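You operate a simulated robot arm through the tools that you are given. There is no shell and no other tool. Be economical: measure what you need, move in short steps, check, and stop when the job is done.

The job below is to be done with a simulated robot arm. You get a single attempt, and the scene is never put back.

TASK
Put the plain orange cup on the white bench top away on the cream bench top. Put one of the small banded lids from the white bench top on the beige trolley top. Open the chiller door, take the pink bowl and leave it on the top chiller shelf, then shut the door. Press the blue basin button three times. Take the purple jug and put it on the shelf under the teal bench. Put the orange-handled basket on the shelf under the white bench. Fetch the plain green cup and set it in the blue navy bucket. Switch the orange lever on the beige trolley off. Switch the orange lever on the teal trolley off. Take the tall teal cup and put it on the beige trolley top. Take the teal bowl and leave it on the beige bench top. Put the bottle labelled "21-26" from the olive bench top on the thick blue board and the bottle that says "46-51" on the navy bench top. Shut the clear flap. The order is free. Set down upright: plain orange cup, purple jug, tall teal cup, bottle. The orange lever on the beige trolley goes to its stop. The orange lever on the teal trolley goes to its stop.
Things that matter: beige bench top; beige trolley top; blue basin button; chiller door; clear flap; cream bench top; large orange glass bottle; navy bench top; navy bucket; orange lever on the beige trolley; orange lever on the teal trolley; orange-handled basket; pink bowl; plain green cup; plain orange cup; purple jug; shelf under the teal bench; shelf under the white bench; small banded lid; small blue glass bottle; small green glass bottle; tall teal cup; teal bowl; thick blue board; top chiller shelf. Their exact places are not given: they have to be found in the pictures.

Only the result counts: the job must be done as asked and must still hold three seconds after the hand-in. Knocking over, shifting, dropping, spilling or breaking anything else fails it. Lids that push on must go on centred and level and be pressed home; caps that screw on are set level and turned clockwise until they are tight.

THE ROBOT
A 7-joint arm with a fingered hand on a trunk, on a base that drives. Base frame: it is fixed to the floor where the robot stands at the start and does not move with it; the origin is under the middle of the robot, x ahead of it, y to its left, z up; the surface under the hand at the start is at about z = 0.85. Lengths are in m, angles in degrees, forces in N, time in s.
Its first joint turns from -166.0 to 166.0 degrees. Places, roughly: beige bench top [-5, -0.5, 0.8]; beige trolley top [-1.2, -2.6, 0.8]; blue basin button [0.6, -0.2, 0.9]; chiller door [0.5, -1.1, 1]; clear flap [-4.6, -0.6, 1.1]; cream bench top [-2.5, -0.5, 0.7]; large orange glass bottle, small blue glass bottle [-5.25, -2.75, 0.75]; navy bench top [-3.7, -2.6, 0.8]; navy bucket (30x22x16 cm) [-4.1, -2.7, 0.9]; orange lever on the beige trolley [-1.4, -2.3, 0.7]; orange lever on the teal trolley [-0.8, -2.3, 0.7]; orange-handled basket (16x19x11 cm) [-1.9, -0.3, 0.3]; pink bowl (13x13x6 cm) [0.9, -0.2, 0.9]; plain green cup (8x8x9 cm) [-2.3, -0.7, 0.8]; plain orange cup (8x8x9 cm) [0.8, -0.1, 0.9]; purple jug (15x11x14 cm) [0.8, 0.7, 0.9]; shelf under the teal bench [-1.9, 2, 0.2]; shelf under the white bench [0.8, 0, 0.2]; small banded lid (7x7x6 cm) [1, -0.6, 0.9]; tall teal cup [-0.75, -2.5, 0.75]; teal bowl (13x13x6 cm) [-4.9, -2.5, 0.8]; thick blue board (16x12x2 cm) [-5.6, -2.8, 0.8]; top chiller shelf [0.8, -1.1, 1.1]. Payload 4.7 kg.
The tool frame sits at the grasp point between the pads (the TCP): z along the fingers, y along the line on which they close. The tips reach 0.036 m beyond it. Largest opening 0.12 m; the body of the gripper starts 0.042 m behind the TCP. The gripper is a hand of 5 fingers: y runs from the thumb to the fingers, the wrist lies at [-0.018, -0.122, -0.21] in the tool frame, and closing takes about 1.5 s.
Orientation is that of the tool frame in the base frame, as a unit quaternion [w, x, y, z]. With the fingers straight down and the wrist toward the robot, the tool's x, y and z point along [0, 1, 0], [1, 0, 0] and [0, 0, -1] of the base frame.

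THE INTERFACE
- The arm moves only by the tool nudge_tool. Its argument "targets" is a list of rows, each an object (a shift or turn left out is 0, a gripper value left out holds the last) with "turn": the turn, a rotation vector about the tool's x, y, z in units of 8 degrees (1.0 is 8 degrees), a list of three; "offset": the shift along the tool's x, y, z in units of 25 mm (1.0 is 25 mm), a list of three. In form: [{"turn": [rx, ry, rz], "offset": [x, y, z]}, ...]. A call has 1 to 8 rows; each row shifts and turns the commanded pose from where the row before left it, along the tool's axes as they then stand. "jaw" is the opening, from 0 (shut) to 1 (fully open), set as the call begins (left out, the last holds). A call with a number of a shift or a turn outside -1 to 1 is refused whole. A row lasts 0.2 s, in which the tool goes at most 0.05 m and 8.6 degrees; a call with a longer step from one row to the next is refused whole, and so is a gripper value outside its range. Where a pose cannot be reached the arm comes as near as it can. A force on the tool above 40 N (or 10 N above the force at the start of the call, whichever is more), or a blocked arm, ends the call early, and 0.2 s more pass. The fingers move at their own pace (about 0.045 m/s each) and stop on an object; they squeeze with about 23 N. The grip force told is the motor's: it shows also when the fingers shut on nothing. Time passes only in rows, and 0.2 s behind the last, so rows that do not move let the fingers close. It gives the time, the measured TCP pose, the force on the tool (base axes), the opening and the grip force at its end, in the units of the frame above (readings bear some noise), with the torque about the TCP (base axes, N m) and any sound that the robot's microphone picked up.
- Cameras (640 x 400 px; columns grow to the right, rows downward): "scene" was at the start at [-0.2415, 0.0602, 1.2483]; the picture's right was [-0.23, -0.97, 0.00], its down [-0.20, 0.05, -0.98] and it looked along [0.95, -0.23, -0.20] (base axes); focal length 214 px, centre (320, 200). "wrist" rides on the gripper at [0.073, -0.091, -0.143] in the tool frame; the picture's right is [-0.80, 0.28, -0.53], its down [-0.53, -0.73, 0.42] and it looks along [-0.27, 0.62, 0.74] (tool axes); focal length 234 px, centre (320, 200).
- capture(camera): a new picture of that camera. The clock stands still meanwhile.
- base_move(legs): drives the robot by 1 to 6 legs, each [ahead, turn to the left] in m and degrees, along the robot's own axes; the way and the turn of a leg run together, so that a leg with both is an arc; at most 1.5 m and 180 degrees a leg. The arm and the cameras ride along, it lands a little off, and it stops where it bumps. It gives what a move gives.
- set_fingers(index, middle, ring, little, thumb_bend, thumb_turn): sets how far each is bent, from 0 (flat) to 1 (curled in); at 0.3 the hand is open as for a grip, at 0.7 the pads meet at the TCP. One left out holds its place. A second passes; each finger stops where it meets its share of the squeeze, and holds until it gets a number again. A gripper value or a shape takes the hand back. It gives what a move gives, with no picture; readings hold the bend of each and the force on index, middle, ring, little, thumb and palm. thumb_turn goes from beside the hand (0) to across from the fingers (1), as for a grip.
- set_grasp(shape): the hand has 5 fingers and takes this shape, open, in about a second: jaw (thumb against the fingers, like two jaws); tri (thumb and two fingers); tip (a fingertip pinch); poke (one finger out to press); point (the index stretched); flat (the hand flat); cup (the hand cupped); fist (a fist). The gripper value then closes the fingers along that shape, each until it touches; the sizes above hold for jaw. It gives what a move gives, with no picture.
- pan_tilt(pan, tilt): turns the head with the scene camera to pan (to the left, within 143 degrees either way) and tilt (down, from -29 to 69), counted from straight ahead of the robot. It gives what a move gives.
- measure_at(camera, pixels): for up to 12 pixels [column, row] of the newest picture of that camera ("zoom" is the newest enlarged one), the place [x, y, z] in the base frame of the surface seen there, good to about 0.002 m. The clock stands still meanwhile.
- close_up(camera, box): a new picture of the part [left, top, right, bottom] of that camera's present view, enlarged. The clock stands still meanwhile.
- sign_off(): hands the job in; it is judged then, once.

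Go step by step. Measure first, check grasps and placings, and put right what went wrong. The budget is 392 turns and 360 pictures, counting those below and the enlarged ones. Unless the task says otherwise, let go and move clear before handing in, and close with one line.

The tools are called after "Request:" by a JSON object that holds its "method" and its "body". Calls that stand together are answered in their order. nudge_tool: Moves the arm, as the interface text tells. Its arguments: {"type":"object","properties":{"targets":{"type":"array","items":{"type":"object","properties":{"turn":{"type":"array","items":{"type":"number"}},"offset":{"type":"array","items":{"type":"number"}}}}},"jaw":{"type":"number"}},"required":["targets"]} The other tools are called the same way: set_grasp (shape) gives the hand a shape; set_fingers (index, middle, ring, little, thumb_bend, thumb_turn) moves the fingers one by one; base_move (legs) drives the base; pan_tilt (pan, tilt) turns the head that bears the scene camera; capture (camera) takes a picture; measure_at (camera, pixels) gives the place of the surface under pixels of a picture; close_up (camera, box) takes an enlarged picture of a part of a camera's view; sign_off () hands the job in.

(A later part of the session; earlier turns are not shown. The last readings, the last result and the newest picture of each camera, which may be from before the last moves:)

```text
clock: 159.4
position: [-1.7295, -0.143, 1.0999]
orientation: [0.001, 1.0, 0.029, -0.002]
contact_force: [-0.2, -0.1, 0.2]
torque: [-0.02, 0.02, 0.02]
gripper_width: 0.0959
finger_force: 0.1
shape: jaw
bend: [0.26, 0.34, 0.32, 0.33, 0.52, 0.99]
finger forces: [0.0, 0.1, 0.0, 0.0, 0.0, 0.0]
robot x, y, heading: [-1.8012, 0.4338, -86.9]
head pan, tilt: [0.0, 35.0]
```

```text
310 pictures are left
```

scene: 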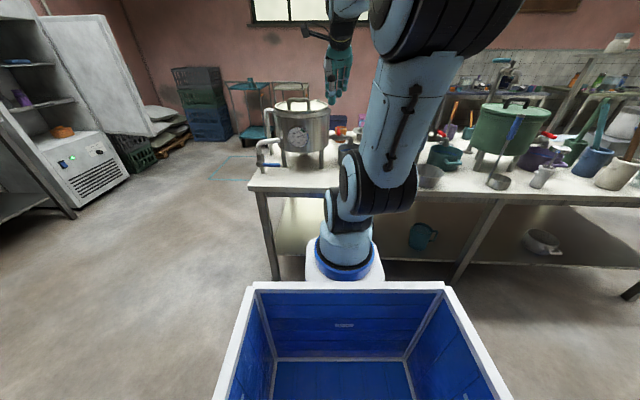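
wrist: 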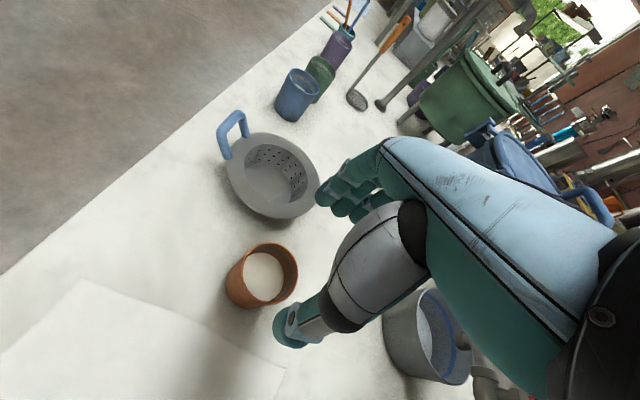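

The hand is above the bench near the steel pot, so I back off and look under the bench from a bit left.

Request:
{"method": "base_move", "body": {"legs": [[-0.4, 0]]}}

Request:
{"method": "pan_tilt", "body": {"pan": 0, "tilt": 25}}

Request:
{"method": "capture", "body": {"camera": "scene"}}

Request:
{"method": "capture", "body": {"camera": "wrist"}}

```text
clock: 161.9
position: [-1.7537, 0.2561, 1.1004]
orientation: [0.001, 1.0, 0.024, -0.001]
contact_force: [-0.8, -0.4, -0.6]
torque: [0.02, -0.02, -0.02]
gripper_width: 0.0959
finger_force: 0.1
shape: jaw
bend: [0.26, 0.34, 0.32, 0.33, 0.52, 0.99]
finger forces: [0.0, 0.0, 0.0, 0.0, 0.0, 0.0]
robot x, y, heading: [-1.824, 0.8292, -87.6]
head pan, tilt: [0.0, 35.0]
```

```text
clock: 162.7
position: [-1.7541, 0.2576, 1.0997]
orientation: [0.001, 1.0, 0.025, -0.001]
contact_force: [0.5, -0.6, -0.3]
torque: [0.0, 0.01, 0.01]
gripper_width: 0.0958
finger_force: 0.1
shape: jaw
bend: [0.26, 0.34, 0.32, 0.33, 0.52, 0.99]
finger forces: [0.0, 0.0, 0.1, 0.1, 0.0, 0.0]
robot x, y, heading: [-1.8203, 0.8291, -87.2]
head pan, tilt: [0.0, 25.0]
```

```text
309 pictures are left
```

scene: 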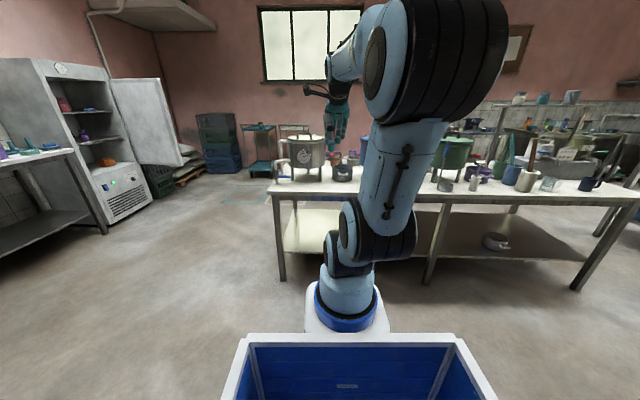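

```text
308 pictures are left
```

wrist: 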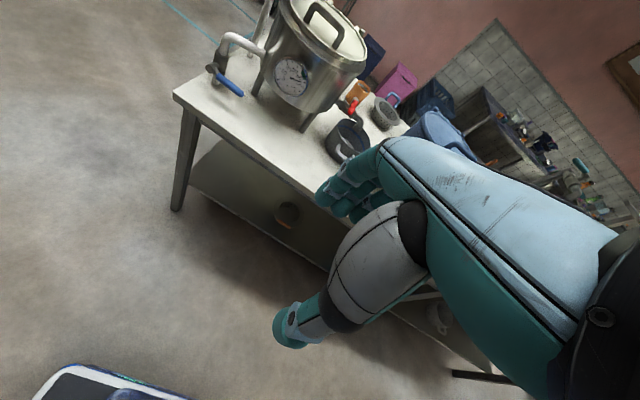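

In the wrist picture something brown shows under the bench at (288,215); zoom there.

Request:
{"method": "close_up", "body": {"camera": "wrist", "box": [180, 120, 360, 280]}}

Request:
{"method": "measure_at", "body": {"camera": "wrist", "pixels": [[288, 212], [283, 222], [297, 215], [250, 210], [275, 185], [185, 100], [330, 270], [420, 300]]}}

```text
2.50 times, centred on (270, 200) of wrist
```

zoom: 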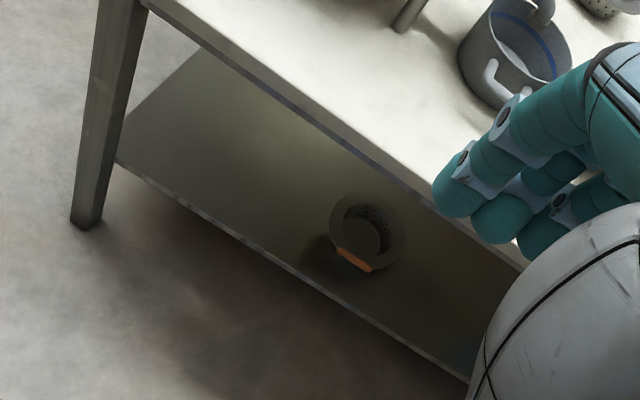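

```text
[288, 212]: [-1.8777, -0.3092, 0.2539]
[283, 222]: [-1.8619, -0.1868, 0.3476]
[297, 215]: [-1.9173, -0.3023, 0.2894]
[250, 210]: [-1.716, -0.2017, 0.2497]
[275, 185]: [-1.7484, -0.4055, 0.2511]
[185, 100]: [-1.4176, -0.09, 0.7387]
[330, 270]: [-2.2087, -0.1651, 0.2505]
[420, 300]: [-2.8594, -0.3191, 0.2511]
```

The basket sits near the shelf front: orange handle at (-1.862,-0.187,0.348) facing me. I'll straighten, lower the arm here in the open, and tilt the tool 40° forward.

Request:
{"method": "base_move", "body": {"legs": [[0, -2.6]]}}

Request:
{"method": "nudge_tool", "body": {"jaw": 0.6, "targets": [{"offset": [-0.4, 0, 1]}, {"offset": [-0.4, 0, 1]}, {"offset": [-0.4, 0, 1]}, {"offset": [-0.4, 0, 1]}, {"offset": [-0.4, 0, 1]}, {"offset": [-0.4, 0, 1]}, {"offset": [-0.4, 0, 1]}, {"offset": [-0.4, 0, 1]}]}}

Request:
{"method": "nudge_tool", "body": {"targets": [{"offset": [0, 0, 1]}, {"offset": [0, 0, 1]}, {"offset": [0, 0, 1]}, {"offset": [0, 0, 1]}, {"offset": [0, 0, 1]}, {"offset": [0, 0, 1]}, {"offset": [0, 0, 1]}, {"offset": [0, 0, 1]}]}}

Request:
{"method": "nudge_tool", "body": {"targets": [{"turn": [-1, 0, 0]}, {"turn": [-1, 0, 0]}, {"turn": [-1, 0, 0]}, {"turn": [-1, 0, 0]}, {"turn": [-1, 0, 0]}]}}

Request:
{"method": "capture", "body": {"camera": "wrist"}}

Request:
{"method": "capture", "body": {"camera": "scene"}}

```text
clock: 163.4
position: [-1.7808, 0.2543, 1.1007]
orientation: [0.001, 1.0, 0.002, -0.001]
contact_force: [0.1, 0.2, 0.4]
torque: [0.02, -0.02, 0.03]
gripper_width: 0.0956
finger_force: 0.1
shape: jaw
bend: [0.26, 0.34, 0.32, 0.33, 0.52, 0.99]
finger forces: [0.0, 0.1, 0.0, 0.1, 0.0, 0.0]
robot x, y, heading: [-1.826, 0.8295, -89.9]
head pan, tilt: [0.0, 25.0]
```

```text
clock: 165.2
position: [-1.8605, 0.255, 0.9003]
orientation: [0.001, 1.0, 0.002, -0.001]
contact_force: [0.0, -0.3, 0.5]
torque: [0.02, -0.01, 0.01]
gripper_width: 0.0725
finger_force: 0.0
shape: jaw
bend: [0.74, 0.41, 0.38, 0.42, 0.65, 1.0]
finger forces: [0.0, 0.0, 0.0, 0.0, 0.1, 0.0]
robot x, y, heading: [-1.8234, 0.8288, -89.9]
head pan, tilt: [0.0, 25.0]
```

```text
clock: 167.1
position: [-1.859, 0.2519, 0.7004]
orientation: [0.001, 1.0, 0.001, 0.0]
contact_force: [0.2, 0.0, -0.4]
torque: [-0.01, 0.01, 0.03]
gripper_width: 0.0724
finger_force: 0.1
shape: jaw
bend: [0.74, 0.41, 0.38, 0.42, 0.66, 1.0]
finger forces: [0.0, 0.1, 0.0, 0.1, 0.1, 0.0]
robot x, y, heading: [-1.8246, 0.8264, -90.0]
head pan, tilt: [0.0, 25.0]
```

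```text
clock: 168.4
position: [-1.8905, 0.2027, 0.7989]
orientation: [0.416, 0.908, 0.018, -0.044]
contact_force: [-0.4, 0.4, 0.2]
torque: [-0.02, -0.02, -0.02]
gripper_width: 0.072
finger_force: 0.0
shape: jaw
bend: [0.74, 0.41, 0.38, 0.42, 0.66, 1.0]
finger forces: [0.0, 0.0, 0.0, 0.0, 0.1, 0.0]
robot x, y, heading: [-1.8227, 0.8301, -89.9]
head pan, tilt: [0.0, 25.0]
stopped in row 5: the arm was blocked; the commanded pose is now the measured one
```

```text
306 pictures are left
```

wrist: 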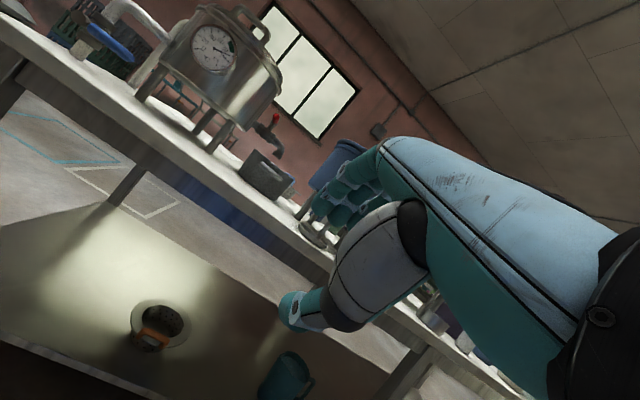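

```text
305 pictures are left
```

scene: 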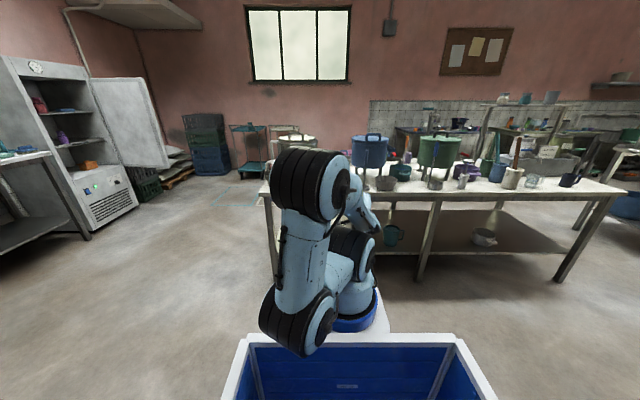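

The arm was too folded there (self-block at tilt). I'll extend the tool forward first, then lower.

Request:
{"method": "nudge_tool", "body": {"targets": [{"offset": [0, 0.66, 0.75]}, {"offset": [0, 0.66, 0.75]}, {"offset": [0, 0.66, 0.75]}, {"offset": [0, 0.66, 0.75]}, {"offset": [0, 0.66, 0.75]}, {"offset": [0, 0.66, 0.75]}]}}

Request:
{"method": "nudge_tool", "body": {"targets": [{"offset": [0, -0.75, 0.66]}, {"offset": [0, -0.75, 0.66]}, {"offset": [0, -0.75, 0.66]}, {"offset": [0, -0.75, 0.66]}, {"offset": [0, -0.75, 0.66]}, {"offset": [0, -0.75, 0.66]}, {"offset": [0, -0.75, 0.66]}, {"offset": [0, -0.75, 0.66]}]}}

Request:
{"method": "capture", "body": {"camera": "scene"}}

Request:
{"method": "capture", "body": {"camera": "wrist"}}

```text
clock: 169.8
position: [-1.8915, 0.0524, 0.7978]
orientation: [0.415, 0.908, 0.017, -0.044]
contact_force: [-0.1, -0.4, 0.5]
torque: [0.0, 0.03, -0.02]
gripper_width: 0.0721
finger_force: 0.0
shape: jaw
bend: [0.74, 0.41, 0.38, 0.42, 0.66, 1.0]
finger forces: [0.0, 0.0, 0.0, 0.0, 0.0, 0.0]
robot x, y, heading: [-1.8203, 0.8313, -90.0]
head pan, tilt: [0.0, 25.0]
```

```text
clock: 171.6
position: [-1.9806, 0.0567, 0.6759]
orientation: [0.412, 0.91, 0.019, -0.035]
contact_force: [-0.3, -0.7, 0.0]
torque: [0.02, 0.02, -0.01]
gripper_width: 0.0721
finger_force: 0.1
shape: jaw
bend: [0.74, 0.41, 0.38, 0.42, 0.66, 1.0]
finger forces: [0.1, 0.1, 0.0, 0.1, 0.1, 0.0]
out of reach, approached as far as the arm can: row 2, 3, 4, 5, 6, 7, 8
robot x, y, heading: [-1.8166, 0.8297, -90.2]
head pan, tilt: [0.0, 25.0]
```

```text
304 pictures are left
```

scene: 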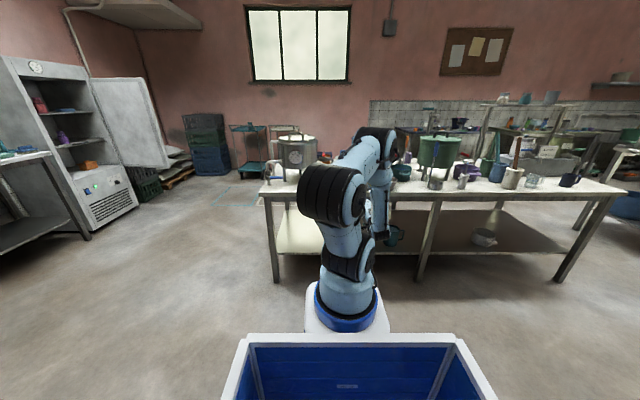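

```text
303 pictures are left
```

wrist: 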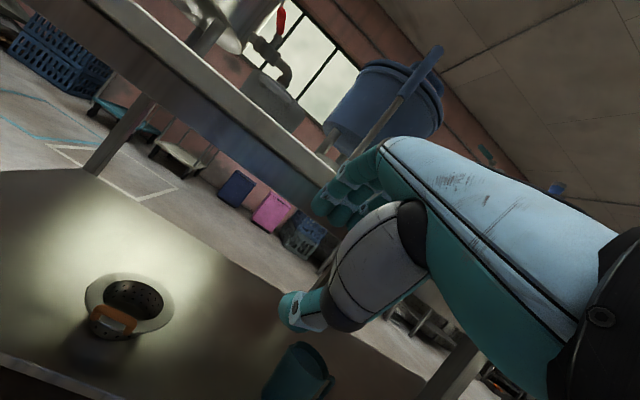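

With the hand mounted at an angle, less tilt suits low targets. Turn back to ~12° tilt, re-centre x, then lower.

Request:
{"method": "nudge_tool", "body": {"targets": [{"turn": [1, 0, 0], "offset": [0.9, 0, 0]}, {"turn": [1, 0, 0], "offset": [0.9, 0, 0]}, {"turn": [1, 0, 0], "offset": [0.9, 0, 0]}, {"turn": [1, 0, 0], "offset": [0.9, 0, 0]}, {"turn": [0.5, 0, 0], "offset": [0.9, 0, 0]}]}}

Request:
{"method": "nudge_tool", "body": {"targets": [{"offset": [0, -0.2, 1]}, {"offset": [0, -0.2, 1]}, {"offset": [0, -0.2, 1]}, {"offset": [0, -0.2, 1]}]}}

Request:
{"method": "capture", "body": {"camera": "wrist"}}

```text
clock: 172.8
position: [-1.8702, 0.0567, 0.6639]
orientation: [0.112, 0.993, 0.001, -0.043]
contact_force: [0.3, -0.3, 0.1]
torque: [-0.03, 0.0, 0.0]
gripper_width: 0.0719
finger_force: 0.0
shape: jaw
bend: [0.74, 0.41, 0.38, 0.42, 0.66, 1.0]
finger forces: [0.0, 0.1, 0.0, 0.1, 0.0, 0.0]
robot x, y, heading: [-1.8211, 0.83, -90.1]
head pan, tilt: [0.0, 25.0]
```

```text
clock: 173.8
position: [-1.8742, 0.0414, 0.6011]
orientation: [0.11, 0.994, -0.001, -0.026]
contact_force: [0.1, 0.3, 0.6]
torque: [0.04, 0.02, -0.01]
gripper_width: 0.072
finger_force: 0.1
shape: jaw
bend: [0.74, 0.41, 0.38, 0.42, 0.66, 1.0]
finger forces: [0.0, 0.0, 0.0, 0.0, 0.0, 0.0]
out of reach, approached as far as the arm can: row 1, 2, 3, 4
robot x, y, heading: [-1.819, 0.8271, -90.1]
head pan, tilt: [0.0, 25.0]
```

```text
302 pictures are left
```

wrist: 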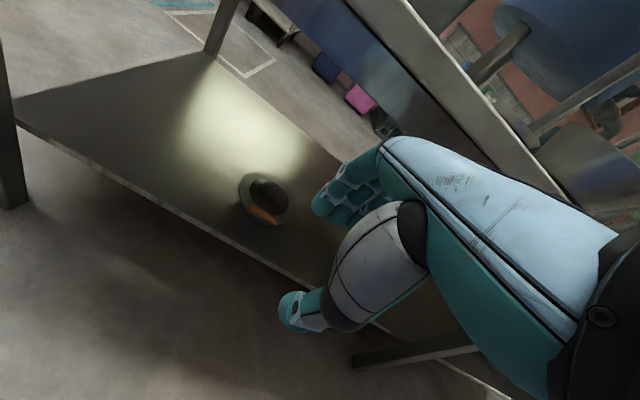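

Look at the arm's posture.

Request:
{"method": "capture", "body": {"camera": "scene"}}

```text
301 pictures are left
```

scene: 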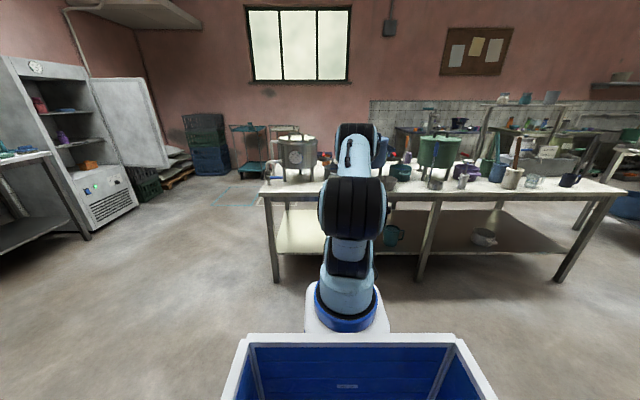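

The arm is too folded; low reach needs extension. I'll back the base off 0.22 m, extend the arm forward, lower it, and later drive the hand in under the bench.

Request:
{"method": "base_move", "body": {"legs": [[-0.22, 0]]}}

Request:
{"method": "nudge_tool", "body": {"targets": [{"offset": [0.1, 1, 0.2]}, {"offset": [0, 1, 0.2]}, {"offset": [0, 1, 0.2]}, {"offset": [0, 1, 0.2]}, {"offset": [0, 1, 0.2]}, {"offset": [0, 1, 0.2]}, {"offset": [0, 1, 0.2]}]}}

Request:
{"method": "nudge_tool", "body": {"targets": [{"offset": [0, -0.2, 1]}, {"offset": [0, -0.2, 1]}, {"offset": [0, -0.2, 1]}, {"offset": [0, -0.2, 1]}, {"offset": [0, -0.2, 1]}, {"offset": [0, -0.2, 1]}, {"offset": [0, -0.2, 1]}, {"offset": [0, -0.2, 1]}]}}

Request:
{"method": "capture", "body": {"camera": "wrist"}}

Request:
{"method": "capture", "body": {"camera": "scene"}}

```text
clock: 175.4
position: [-1.8733, 0.2591, 0.6001]
orientation: [0.109, 0.994, 0.0, -0.026]
contact_force: [0.3, -0.9, 0.0]
torque: [-0.01, 0.0, 0.05]
gripper_width: 0.0723
finger_force: 0.1
shape: jaw
bend: [0.74, 0.41, 0.38, 0.42, 0.66, 1.0]
finger forces: [0.0, 0.0, 0.1, 0.0, 0.0, 0.0]
robot x, y, heading: [-1.822, 1.0462, -90.0]
head pan, tilt: [0.0, 25.0]
```

```text
clock: 177.0
position: [-1.8734, 0.081, 0.6053]
orientation: [0.111, 0.993, -0.001, -0.026]
contact_force: [0.1, 1.6, -0.5]
torque: [0.03, 0.0, -0.02]
gripper_width: 0.0721
finger_force: 0.0
shape: jaw
bend: [0.74, 0.41, 0.38, 0.42, 0.66, 1.0]
finger forces: [0.0, 0.1, 0.1, 0.1, 0.1, 0.0]
robot x, y, heading: [-1.8203, 1.0467, -90.0]
head pan, tilt: [0.0, 25.0]
```

```text
clock: 178.8
position: [-1.8962, 0.0787, 0.3996]
orientation: [0.11, 0.994, 0.004, -0.027]
contact_force: [0.8, -0.8, 0.4]
torque: [0.07, 0.0, -0.03]
gripper_width: 0.072
finger_force: 0.0
shape: jaw
bend: [0.74, 0.41, 0.38, 0.42, 0.66, 1.0]
finger forces: [0.0, 0.1, 0.0, 0.1, 0.0, 0.0]
out of reach, approached as far as the arm can: row 5, 6
robot x, y, heading: [-1.8199, 1.0494, -89.9]
head pan, tilt: [0.0, 25.0]
```

```text
300 pictures are left
```

wrist: 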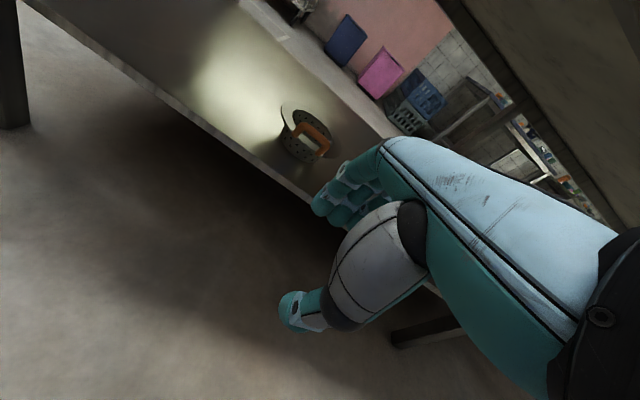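

```text
299 pictures are left
```

scene: 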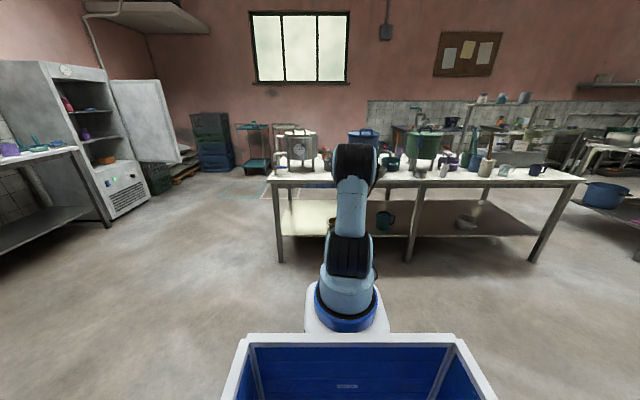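

TCP now at z 0.40, reach 0.97. Zoom on the orange handle (312,138) and measure.

Request:
{"method": "close_up", "body": {"camera": "wrist", "box": [260, 85, 360, 185]}}

Request:
{"method": "measure_at", "body": {"camera": "zoom", "pixels": [[300, 160], [350, 200], [400, 240], [285, 250], [360, 300], [420, 290], [300, 200], [380, 160], [320, 290]]}}

```text
4.00 times, centred on (310, 135) of wrist
```

zoom: 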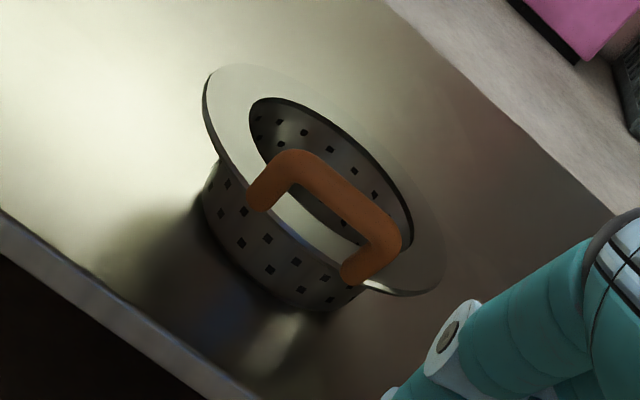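

```text
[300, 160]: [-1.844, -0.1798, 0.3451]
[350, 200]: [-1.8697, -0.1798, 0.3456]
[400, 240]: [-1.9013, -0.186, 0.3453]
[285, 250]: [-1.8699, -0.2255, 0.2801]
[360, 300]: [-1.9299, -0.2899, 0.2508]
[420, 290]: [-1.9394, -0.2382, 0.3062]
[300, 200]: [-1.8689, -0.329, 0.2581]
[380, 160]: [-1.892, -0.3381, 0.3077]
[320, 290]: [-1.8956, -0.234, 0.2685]
```

Handle bar runs along x at y≈-0.18, z≈0.345. I'll raise slightly, re-centre and drive in 0.22 m.

Request:
{"method": "nudge_tool", "body": {"targets": [{"offset": [0.55, 0.1, -0.5]}, {"offset": [0.55, 0.1, -0.5]}]}}

Request:
{"method": "base_move", "body": {"legs": [[0.22, 0]]}}

Request:
{"method": "capture", "body": {"camera": "wrist"}}

```text
clock: 179.4
position: [-1.8911, 0.0817, 0.4237]
orientation: [0.108, 0.994, 0.008, -0.027]
contact_force: [-0.4, -0.2, 1.3]
torque: [-0.01, 0.01, 0.01]
gripper_width: 0.0721
finger_force: 0.0
shape: jaw
bend: [0.74, 0.41, 0.38, 0.42, 0.66, 1.0]
finger forces: [0.0, 0.0, 0.0, 0.1, 0.1, 0.0]
out of reach, approached as far as the arm can: row 1, 2
robot x, y, heading: [-1.8225, 1.0451, -89.7]
head pan, tilt: [0.0, 25.0]
```

```text
clock: 181.1
position: [-1.8918, -0.1429, 0.4237]
orientation: [0.11, 0.994, 0.008, -0.027]
contact_force: [-1.1, -0.6, -0.5]
torque: [0.02, 0.04, 0.03]
gripper_width: 0.0719
finger_force: 0.0
shape: jaw
bend: [0.74, 0.41, 0.38, 0.42, 0.66, 1.0]
finger forces: [0.0, 0.1, 0.0, 0.0, 0.0, 0.0]
robot x, y, heading: [-1.8223, 0.8256, -89.9]
head pan, tilt: [0.0, 25.0]
```

```text
297 pictures are left
```

wrist: 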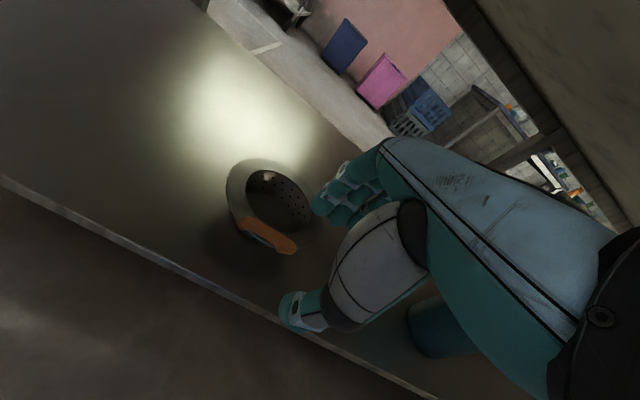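

Need +2 cm in x: a small base turn left does it, plus 3.5 cm forward. I'll also ease the tilt slightly.

Request:
{"method": "base_move", "body": {"legs": [[0, 1.4], [0.036, 0]]}}

Request:
{"method": "nudge_tool", "body": {"targets": [{"turn": [0.5, 0, 0]}]}}

Request:
{"method": "capture", "body": {"camera": "wrist"}}

Request:
{"method": "close_up", "body": {"camera": "wrist", "box": [220, 140, 360, 340]}}

```text
clock: 182.3
position: [-1.867, -0.1801, 0.4243]
orientation: [0.11, 0.993, 0.019, -0.026]
contact_force: [0.3, 0.4, 0.9]
torque: [0.01, 0.0, 0.01]
gripper_width: 0.0719
finger_force: 0.1
shape: jaw
bend: [0.74, 0.41, 0.38, 0.42, 0.66, 1.0]
finger forces: [0.0, 0.1, 0.0, 0.0, 0.1, 0.0]
robot x, y, heading: [-1.8179, 0.7897, -88.7]
head pan, tilt: [0.0, 25.0]
```

```text
clock: 182.8
position: [-1.8661, -0.1802, 0.4231]
orientation: [0.076, 0.997, 0.019, -0.026]
contact_force: [0.4, 0.8, -1.0]
torque: [-0.02, 0.0, 0.0]
gripper_width: 0.0721
finger_force: 0.1
shape: jaw
bend: [0.74, 0.41, 0.38, 0.42, 0.66, 1.0]
finger forces: [0.1, 0.1, 0.0, 0.1, 0.1, 0.0]
robot x, y, heading: [-1.8245, 0.7874, -88.6]
head pan, tilt: [0.0, 25.0]
```

```text
296 pictures are left
```

wrist: 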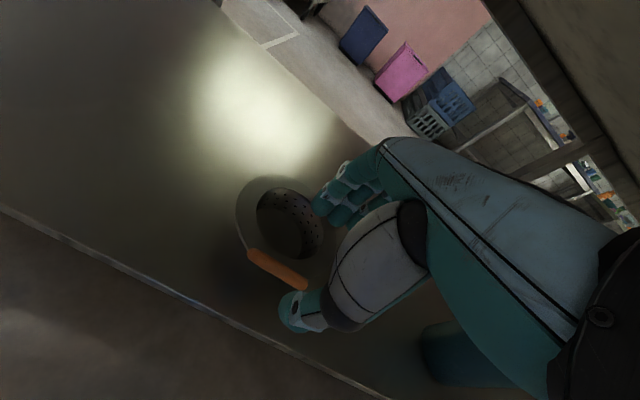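

```text
2.00 times, centred on (290, 240) of wrist
```

zoom: 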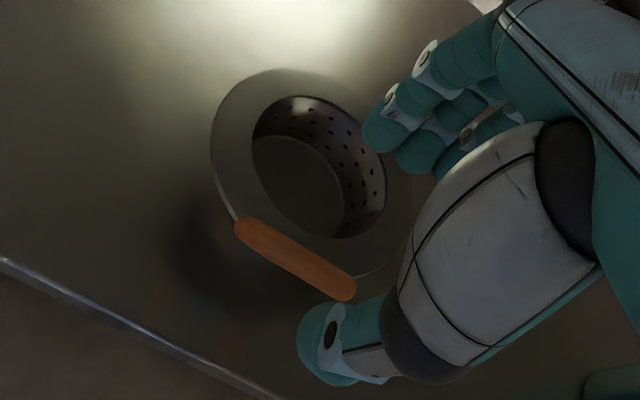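

The tool is right above the handle. Descend 7.5 cm straight and close.

Request:
{"method": "nudge_tool", "body": {"targets": [{"offset": [0, -0.13, 0.85]}, {"offset": [0, -0.13, 0.85]}, {"offset": [0, -0.13, 0.85]}, {"offset": [0, -0.06, 0.4]}]}}

Request:
{"method": "capture", "body": {"camera": "wrist"}}

```text
clock: 183.8
position: [-1.8696, -0.1821, 0.3494]
orientation: [0.075, 0.997, 0.018, -0.028]
contact_force: [0.4, 0.1, 0.2]
torque: [0.03, 0.04, 0.02]
gripper_width: 0.0717
finger_force: 0.0
shape: jaw
bend: [0.74, 0.41, 0.38, 0.42, 0.66, 1.0]
finger forces: [0.0, 0.0, 0.0, 0.1, 0.0, 0.0]
robot x, y, heading: [-1.8203, 0.7879, -88.5]
head pan, tilt: [0.0, 25.0]
```

```text
294 pictures are left
```

wrist: 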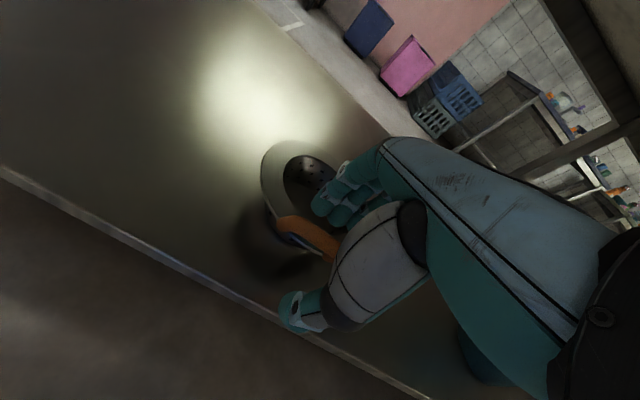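

Handle is between thumb and fingers. Close.

Request:
{"method": "nudge_tool", "body": {"jaw": 0, "targets": [{}, {}, {}, {}, {}, {}]}}

Request:
{"method": "nudge_tool", "body": {"targets": [{"offset": [0, 0.06, -0.4]}, {"offset": [0, 0.06, -0.4]}, {"offset": [0, 0.06, -0.4]}]}}

Request:
{"method": "capture", "body": {"camera": "wrist"}}

```text
clock: 185.2
position: [-1.8699, -0.1817, 0.351]
orientation: [0.076, 0.997, 0.019, -0.027]
contact_force: [-0.4, 0.2, 1.1]
torque: [-0.14, 0.05, 0.04]
gripper_width: 0.0042
finger_force: 22.8
shape: jaw
bend: [0.7, 0.71, 0.67, 0.7, 0.73, 1.0]
finger forces: [4.6, 3.6, 4.8, 0.1, 19.4, 0.1]
robot x, y, heading: [-1.8178, 0.7868, -88.5]
head pan, tilt: [0.0, 25.0]
```

```text
clock: 185.9
position: [-1.8682, -0.181, 0.3803]
orientation: [0.076, 0.997, 0.019, -0.027]
contact_force: [-0.3, -0.6, -1.3]
torque: [-0.03, -0.06, -0.05]
gripper_width: 0.0041
finger_force: 23.1
shape: jaw
bend: [0.7, 0.71, 0.68, 0.7, 0.75, 1.0]
finger forces: [6.0, 2.3, 2.4, 0.0, 14.5, 0.0]
robot x, y, heading: [-1.8187, 0.789, -88.5]
head pan, tilt: [0.0, 25.0]
```

```text
293 pictures are left
```

wrist: 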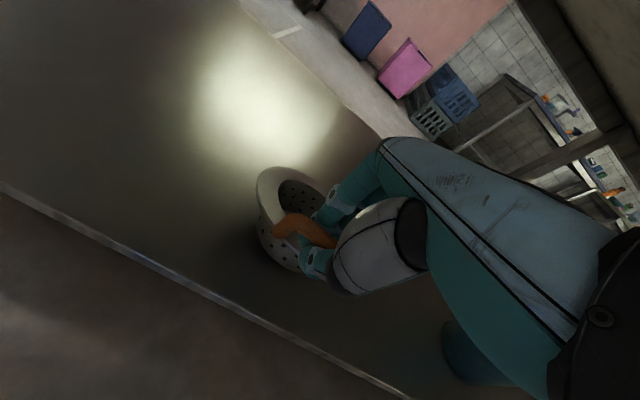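

Lifted 3 cm; check how it hangs.

Request:
{"method": "close_up", "body": {"camera": "wrist", "box": [230, 140, 350, 300]}}

Request:
{"method": "measure_at", "body": {"camera": "wrist", "pixels": [[265, 185], [290, 170], [262, 240], [275, 260], [318, 185], [295, 225]]}}

```text
2.50 times, centred on (290, 220) of wrist
```

zoom: 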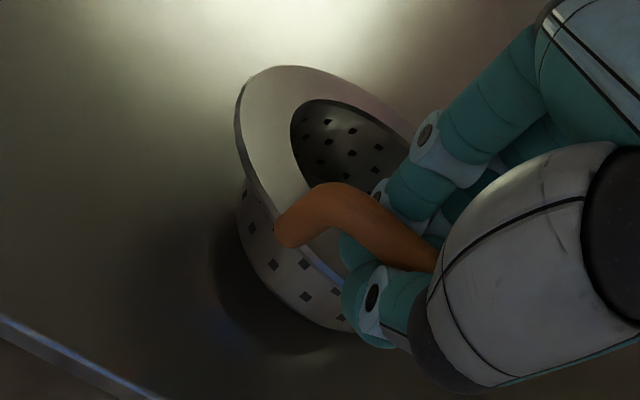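

```text
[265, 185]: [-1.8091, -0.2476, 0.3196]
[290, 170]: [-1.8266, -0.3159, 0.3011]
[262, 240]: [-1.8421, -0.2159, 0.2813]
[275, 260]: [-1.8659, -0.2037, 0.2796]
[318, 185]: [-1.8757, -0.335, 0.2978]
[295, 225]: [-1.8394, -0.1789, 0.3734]
```

It droops about 14° but is held. Lift a bit more, then drive straight back out.

Request:
{"method": "nudge_tool", "body": {"targets": [{"offset": [0, 0.06, -0.5]}, {"offset": [0, 0.06, -0.5]}, {"offset": [0, 0.06, -0.5]}, {"offset": [0, 0.06, -0.5]}]}}

Request:
{"method": "base_move", "body": {"legs": [[-0.45, 0]]}}

Request:
{"method": "capture", "body": {"camera": "wrist"}}

Request:
{"method": "pan_tilt", "body": {"pan": 90, "tilt": 20}}

Request:
{"method": "capture", "body": {"camera": "scene"}}

```text
clock: 186.9
position: [-1.8655, -0.1796, 0.4299]
orientation: [0.074, 0.997, 0.019, -0.027]
contact_force: [-0.4, -0.2, -1.9]
torque: [-0.03, -0.02, 0.0]
gripper_width: 0.0035
finger_force: 23.2
shape: jaw
bend: [0.7, 0.71, 0.7, 0.7, 0.75, 1.0]
finger forces: [0.7, 0.0, 0.3, 0.0, 0.0, 0.1]
robot x, y, heading: [-1.8217, 0.7842, -88.6]
head pan, tilt: [0.0, 25.0]
```

```text
clock: 189.7
position: [-1.8772, 0.2704, 0.4312]
orientation: [0.075, 0.997, 0.019, -0.026]
contact_force: [0.1, -0.7, -1.5]
torque: [-0.03, 0.02, -0.04]
gripper_width: 0.0036
finger_force: 23.4
shape: jaw
bend: [0.7, 0.71, 0.7, 0.7, 0.74, 1.0]
finger forces: [0.7, 0.0, 0.3, 0.1, 0.0, 0.0]
robot x, y, heading: [-1.8353, 1.2411, -88.4]
head pan, tilt: [0.0, 25.0]
```

```text
291 pictures are left
```

wrist: 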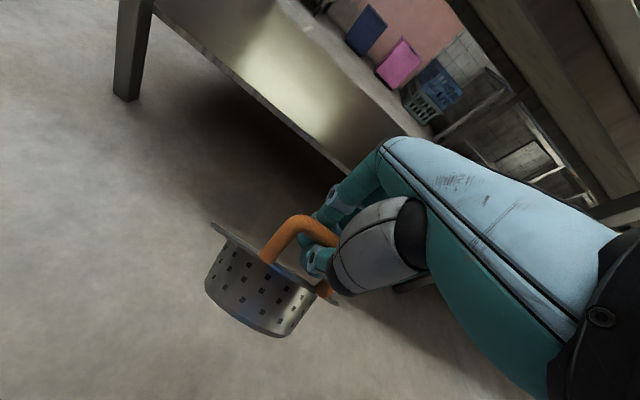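

```text
clock: 191.3
position: [-1.8769, 0.2694, 0.431]
orientation: [0.076, 0.997, 0.019, -0.026]
contact_force: [0.9, -1.1, -1.1]
torque: [0.02, 0.01, 0.01]
gripper_width: 0.0034
finger_force: 23.5
shape: jaw
bend: [0.7, 0.71, 0.7, 0.7, 0.74, 1.0]
finger forces: [0.7, 0.0, 0.2, 0.1, 0.0, 0.1]
robot x, y, heading: [-1.8337, 1.2375, -88.5]
head pan, tilt: [90.0, 20.0]
```

```text
290 pictures are left
```

scene: 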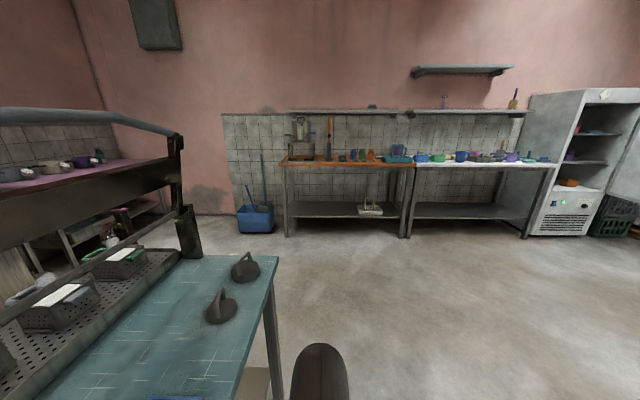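

Basket hangs from the curled hand. The teal bench is close behind; measure its edge and the white bench front shelf before turning.

Request:
{"method": "measure_at", "body": {"camera": "scene", "pixels": [[278, 258], [200, 398], [240, 390], [410, 235], [475, 210], [470, 168], [530, 200], [415, 170], [370, 210], [405, 200]]}}

Request:
{"method": "close_up", "body": {"camera": "scene", "box": [270, 130, 570, 250]}}

```text
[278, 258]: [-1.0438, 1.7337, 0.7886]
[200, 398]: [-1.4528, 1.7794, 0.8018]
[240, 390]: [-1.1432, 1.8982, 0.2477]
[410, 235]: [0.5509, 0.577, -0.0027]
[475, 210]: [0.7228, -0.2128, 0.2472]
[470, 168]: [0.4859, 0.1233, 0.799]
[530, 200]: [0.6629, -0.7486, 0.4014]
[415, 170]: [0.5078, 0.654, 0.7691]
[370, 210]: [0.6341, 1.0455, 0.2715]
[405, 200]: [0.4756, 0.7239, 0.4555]
```

```text
2.13 times, centred on (420, 190) of scene
```

zoom: 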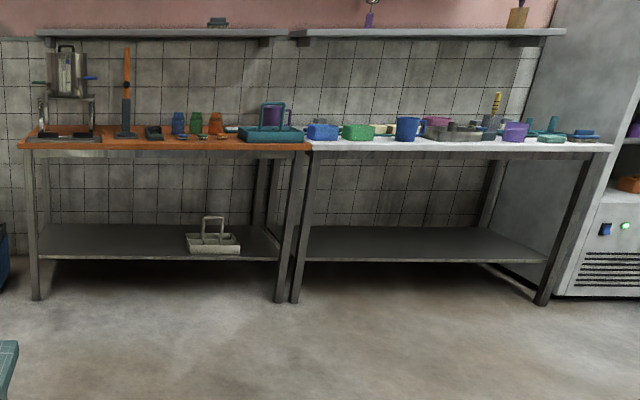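

The white bench shelf is free. Drive: forward a little, turn to +x, then across to face the white bench at y≈0.

Request:
{"method": "base_move", "body": {"legs": [[0.1, 0], [0, 88.5], [1.03, 0], [0, -90], [1.1, 0], [0, 90]]}}

Request:
{"method": "pan_tilt", "body": {"pan": 0, "tilt": 35}}

Request:
{"method": "capture", "body": {"camera": "scene"}}

Request:
{"method": "capture", "body": {"camera": "wrist"}}

```text
clock: 214.1
position: [0.1555, -0.0295, 0.4304]
orientation: [0.071, 0.693, 0.717, 0.034]
contact_force: [-1.1, 0.6, -0.8]
torque: [0.0, 0.02, 0.01]
gripper_width: 0.0032
finger_force: 22.6
shape: jaw
bend: [0.7, 0.71, 0.7, 0.7, 0.75, 1.0]
finger forces: [0.5, 0.0, 0.4, 0.0, 0.0, 0.1]
robot x, y, heading: [-0.8118, 0.0195, 1.3]
head pan, tilt: [90.0, 20.0]
```

```text
clock: 215.8
position: [0.1563, -0.0284, 0.4311]
orientation: [0.072, 0.694, 0.716, 0.034]
contact_force: [0.0, 0.2, -1.3]
torque: [0.02, -0.01, 0.01]
gripper_width: 0.0032
finger_force: 23.6
shape: jaw
bend: [0.7, 0.71, 0.7, 0.7, 0.75, 1.0]
finger forces: [0.4, 0.1, 0.3, 0.0, 0.1, 0.0]
robot x, y, heading: [-0.8113, 0.0194, 1.0]
head pan, tilt: [0.0, 35.0]
```

```text
288 pictures are left
```

scene: 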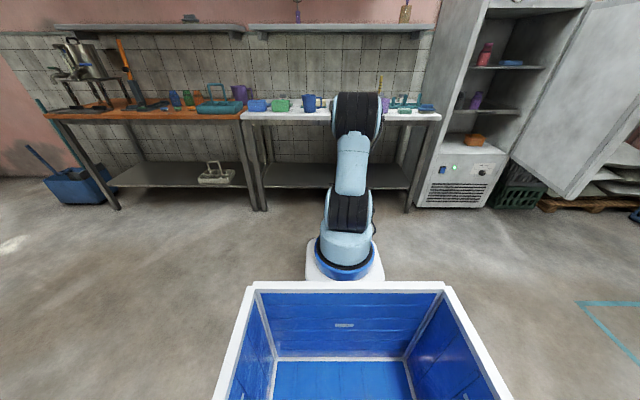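

```text
287 pictures are left
```

wrist: 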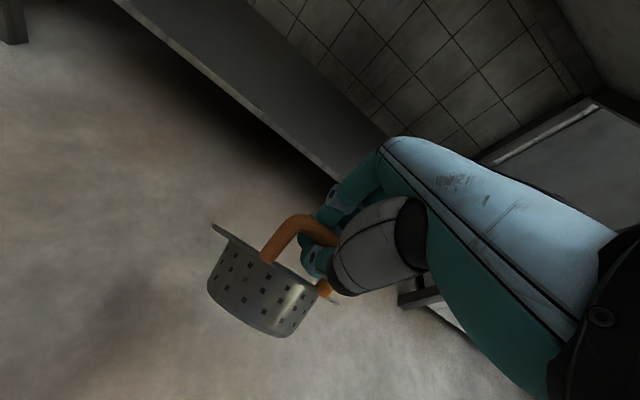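

Measure shelf edge (250,100), shelf surface and basket low points.

Request:
{"method": "measure_at", "body": {"camera": "wrist", "pixels": [[250, 100], [270, 80], [300, 80], [300, 100], [330, 170], [215, 280], [270, 333], [220, 235], [300, 285], [290, 228]]}}

```text
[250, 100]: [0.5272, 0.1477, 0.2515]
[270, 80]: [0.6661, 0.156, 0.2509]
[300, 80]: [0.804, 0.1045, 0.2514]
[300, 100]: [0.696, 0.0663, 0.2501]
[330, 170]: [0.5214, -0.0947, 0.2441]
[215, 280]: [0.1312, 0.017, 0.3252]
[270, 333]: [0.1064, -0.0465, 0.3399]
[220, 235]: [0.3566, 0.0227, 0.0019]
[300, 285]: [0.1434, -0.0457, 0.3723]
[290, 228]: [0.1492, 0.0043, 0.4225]
```

The basket hangs drooped ~55° from its handle; it will lay itself flat if I set its far lower edge on the shelf and follow through backward/down. I'll tilt the hand ~22° more (to clear the bench apron) and raise a bit.

Request:
{"method": "nudge_tool", "body": {"targets": [{"turn": [-0.7, 0, 0], "offset": [0, 0.1, -0.4]}, {"turn": [-0.7, 0, 0], "offset": [0, 0.15, -0.4]}, {"turn": [-0.7, 0, 0], "offset": [0, 0.2, -0.4]}, {"turn": [-0.7, 0, 0], "offset": [0, 0.25, -0.4]}]}}

Request:
{"method": "capture", "body": {"camera": "wrist"}}

Request:
{"method": "close_up", "body": {"camera": "scene", "box": [220, 80, 460, 240]}}

Request:
{"method": "measure_at", "body": {"camera": "zoom", "pixels": [[200, 100], [200, 112], [200, 120], [200, 240], [200, 270], [180, 290]]}}

```text
clock: 216.8
position: [0.1788, -0.0373, 0.4812]
orientation: [0.191, 0.668, 0.695, 0.183]
contact_force: [0.5, -0.4, -2.0]
torque: [0.0, 0.0, 0.02]
gripper_width: 0.0036
finger_force: 23.2
shape: jaw
bend: [0.7, 0.71, 0.7, 0.7, 0.75, 1.0]
finger forces: [0.7, 0.0, 0.3, 0.0, 0.1, 0.0]
out of reach, approached as far as the arm can: row 2, 3, 4
robot x, y, heading: [-0.8109, 0.0217, 0.9]
head pan, tilt: [0.0, 35.0]
```

```text
286 pictures are left
```

wrist: 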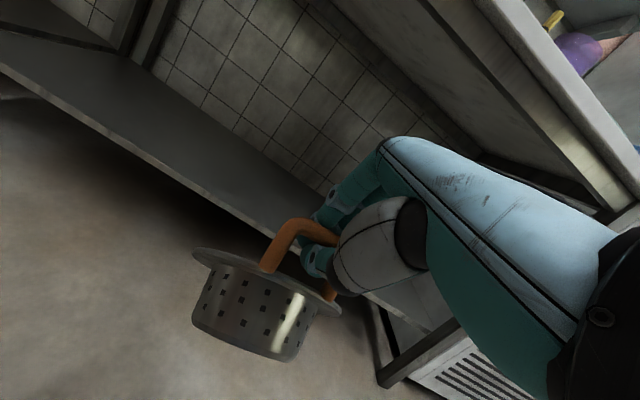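

```text
2.50 times, centred on (340, 160) of scene
```

zoom: 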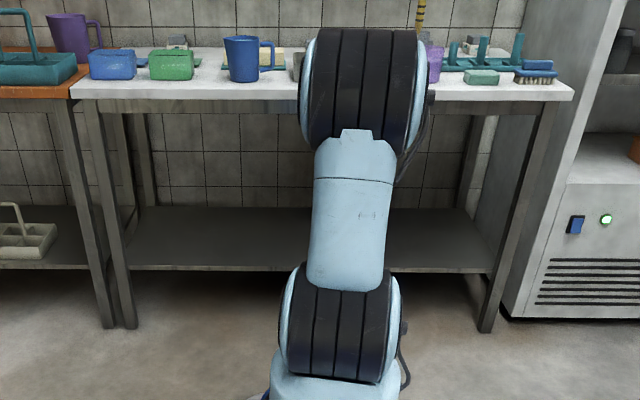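

```text
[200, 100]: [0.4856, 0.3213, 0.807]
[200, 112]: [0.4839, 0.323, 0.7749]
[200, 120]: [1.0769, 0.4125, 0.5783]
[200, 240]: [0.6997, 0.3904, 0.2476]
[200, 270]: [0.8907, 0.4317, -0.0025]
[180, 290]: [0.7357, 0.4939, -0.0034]
```

Now tilt is ~31°, TCP z 0.481, apron underside 0.77. Drive in 0.5 m.

Request:
{"method": "base_move", "body": {"legs": [[0.5, 0]]}}

Request:
{"method": "capture", "body": {"camera": "wrist"}}

Request:
{"method": "capture", "body": {"camera": "scene"}}

```text
clock: 219.8
position: [0.6881, -0.0288, 0.4816]
orientation: [0.191, 0.668, 0.695, 0.182]
contact_force: [-0.3, -0.1, -0.9]
torque: [-0.02, 0.01, 0.01]
gripper_width: 0.0034
finger_force: 23.3
shape: jaw
bend: [0.7, 0.71, 0.7, 0.7, 0.75, 1.0]
finger forces: [0.6, 0.0, 0.2, 0.0, 0.0, 0.0]
robot x, y, heading: [-0.3038, 0.0296, 1.1]
head pan, tilt: [0.0, 35.0]
```

```text
284 pictures are left
```

wrist: 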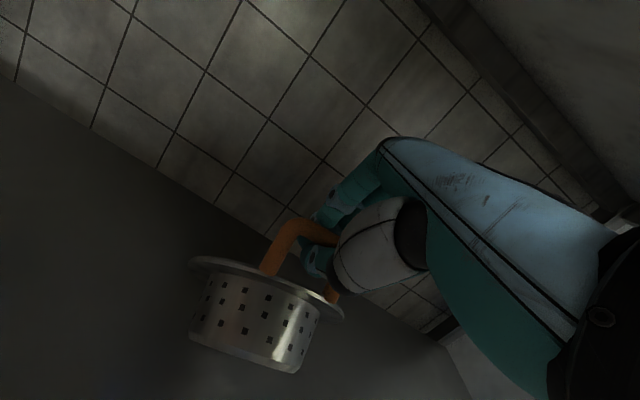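

```text
283 pictures are left
```

scene: 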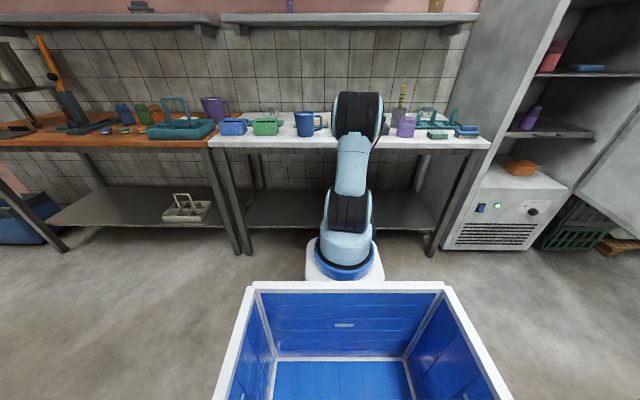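

Measure the basket's low points versus shelf.

Request:
{"method": "measure_at", "body": {"camera": "wrist", "pixels": [[205, 330], [245, 355], [290, 370], [200, 262], [260, 272], [300, 240], [160, 340], [240, 385]]}}

```text
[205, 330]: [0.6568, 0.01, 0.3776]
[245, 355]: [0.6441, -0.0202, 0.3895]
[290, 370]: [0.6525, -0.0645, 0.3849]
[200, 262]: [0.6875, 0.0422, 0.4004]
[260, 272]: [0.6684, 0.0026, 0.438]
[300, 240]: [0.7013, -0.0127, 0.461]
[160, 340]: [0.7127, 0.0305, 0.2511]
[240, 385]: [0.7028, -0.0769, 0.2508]
```

Lower slowly until the far lower edge touches.

Request:
{"method": "nudge_tool", "body": {"targets": [{"offset": [0, -0.2, 0.34]}, {"offset": [0, -0.2, 0.34]}, {"offset": [0, -0.2, 0.34]}]}}

Request:
{"method": "capture", "body": {"camera": "wrist"}}

```text
clock: 220.6
position: [0.6863, -0.0291, 0.4518]
orientation: [0.189, 0.669, 0.694, 0.185]
contact_force: [0.1, -0.1, -1.3]
torque: [0.03, 0.0, -0.02]
gripper_width: 0.0033
finger_force: 22.5
shape: jaw
bend: [0.7, 0.71, 0.7, 0.7, 0.75, 1.0]
finger forces: [0.7, 0.0, 0.2, 0.0, 0.0, 0.0]
robot x, y, heading: [-0.3072, 0.0278, 0.9]
head pan, tilt: [0.0, 35.0]
```

```text
282 pictures are left
```

wrist: 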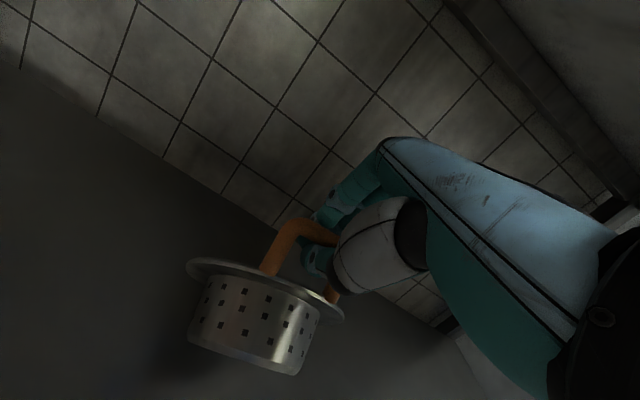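

Not touching yet. Continue down, then back and down along the pivot arc.

Request:
{"method": "nudge_tool", "body": {"targets": [{"offset": [0, -0.2, 0.34]}, {"offset": [0, -0.2, 0.34]}]}}

Request:
{"method": "nudge_tool", "body": {"targets": [{"offset": [0, -0.68, -0.16]}, {"offset": [0, -0.68, -0.16]}, {"offset": [0, -0.8, 0.0]}, {"offset": [0, -0.8, 0.0]}]}}

Request:
{"method": "capture", "body": {"camera": "wrist"}}

```text
clock: 221.2
position: [0.6846, -0.0303, 0.4398]
orientation: [0.188, 0.669, 0.694, 0.187]
contact_force: [0.2, 0.0, -1.0]
torque: [-0.02, 0.03, 0.0]
gripper_width: 0.0035
finger_force: 23.6
shape: jaw
bend: [0.7, 0.71, 0.7, 0.7, 0.75, 1.0]
finger forces: [0.7, 0.0, 0.2, 0.0, 0.0, 0.0]
out of reach, approached as far as the arm can: row 1, 2
robot x, y, heading: [-0.3001, 0.032, 1.2]
head pan, tilt: [0.0, 35.0]
```

```text
clock: 222.2
position: [0.6465, -0.0281, 0.4165]
orientation: [0.178, 0.674, 0.691, 0.192]
contact_force: [0.7, 0.0, 0.2]
torque: [0.01, -0.01, 0.01]
gripper_width: 0.0034
finger_force: 22.7
shape: jaw
bend: [0.7, 0.71, 0.7, 0.7, 0.75, 1.0]
finger forces: [0.1, 0.1, 0.0, 0.1, 0.2, 0.1]
out of reach, approached as far as the arm can: row 1, 2, 3, 4
robot x, y, heading: [-0.3016, 0.0306, 1.3]
head pan, tilt: [0.0, 35.0]
```

```text
281 pictures are left
```

wrist: 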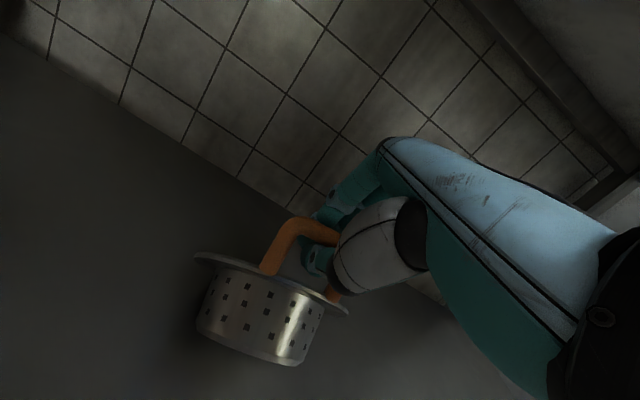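

The shelf now carries its weight. Use the base for the backward part, and ease the tilt while lowering.

Request:
{"method": "base_move", "body": {"legs": [[-0.045, 0]]}}

Request:
{"method": "nudge_tool", "body": {"targets": [{"turn": [0.6, 0, 0], "offset": [0, -0.2, 0.4]}, {"turn": [0.6, 0, 0], "offset": [0, -0.2, 0.4]}]}}

Request:
{"method": "capture", "body": {"camera": "wrist"}}

```text
clock: 223.1
position: [0.6002, -0.0287, 0.4154]
orientation: [0.178, 0.673, 0.692, 0.193]
contact_force: [-0.1, -0.2, 0.3]
torque: [-0.01, 0.02, 0.03]
gripper_width: 0.0033
finger_force: 23.2
shape: jaw
bend: [0.7, 0.71, 0.7, 0.7, 0.75, 1.0]
finger forces: [0.1, 0.0, 0.1, 0.0, 0.0, 0.0]
robot x, y, heading: [-0.3443, 0.0288, 1.2]
head pan, tilt: [0.0, 35.0]
```

```text
clock: 223.7
position: [0.6001, -0.0287, 0.3935]
orientation: [0.119, 0.686, 0.706, 0.134]
contact_force: [-0.1, -0.3, -0.4]
torque: [-0.01, -0.01, 0.01]
gripper_width: 0.0035
finger_force: 22.6
shape: jaw
bend: [0.7, 0.71, 0.7, 0.7, 0.75, 1.0]
finger forces: [0.0, 0.0, 0.0, 0.0, 0.1, 0.0]
robot x, y, heading: [-0.3512, 0.0264, 1.0]
head pan, tilt: [0.0, 35.0]
```

```text
280 pictures are left
```

wrist: 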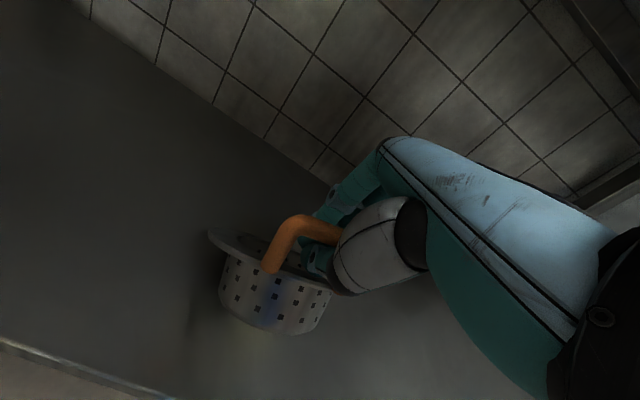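

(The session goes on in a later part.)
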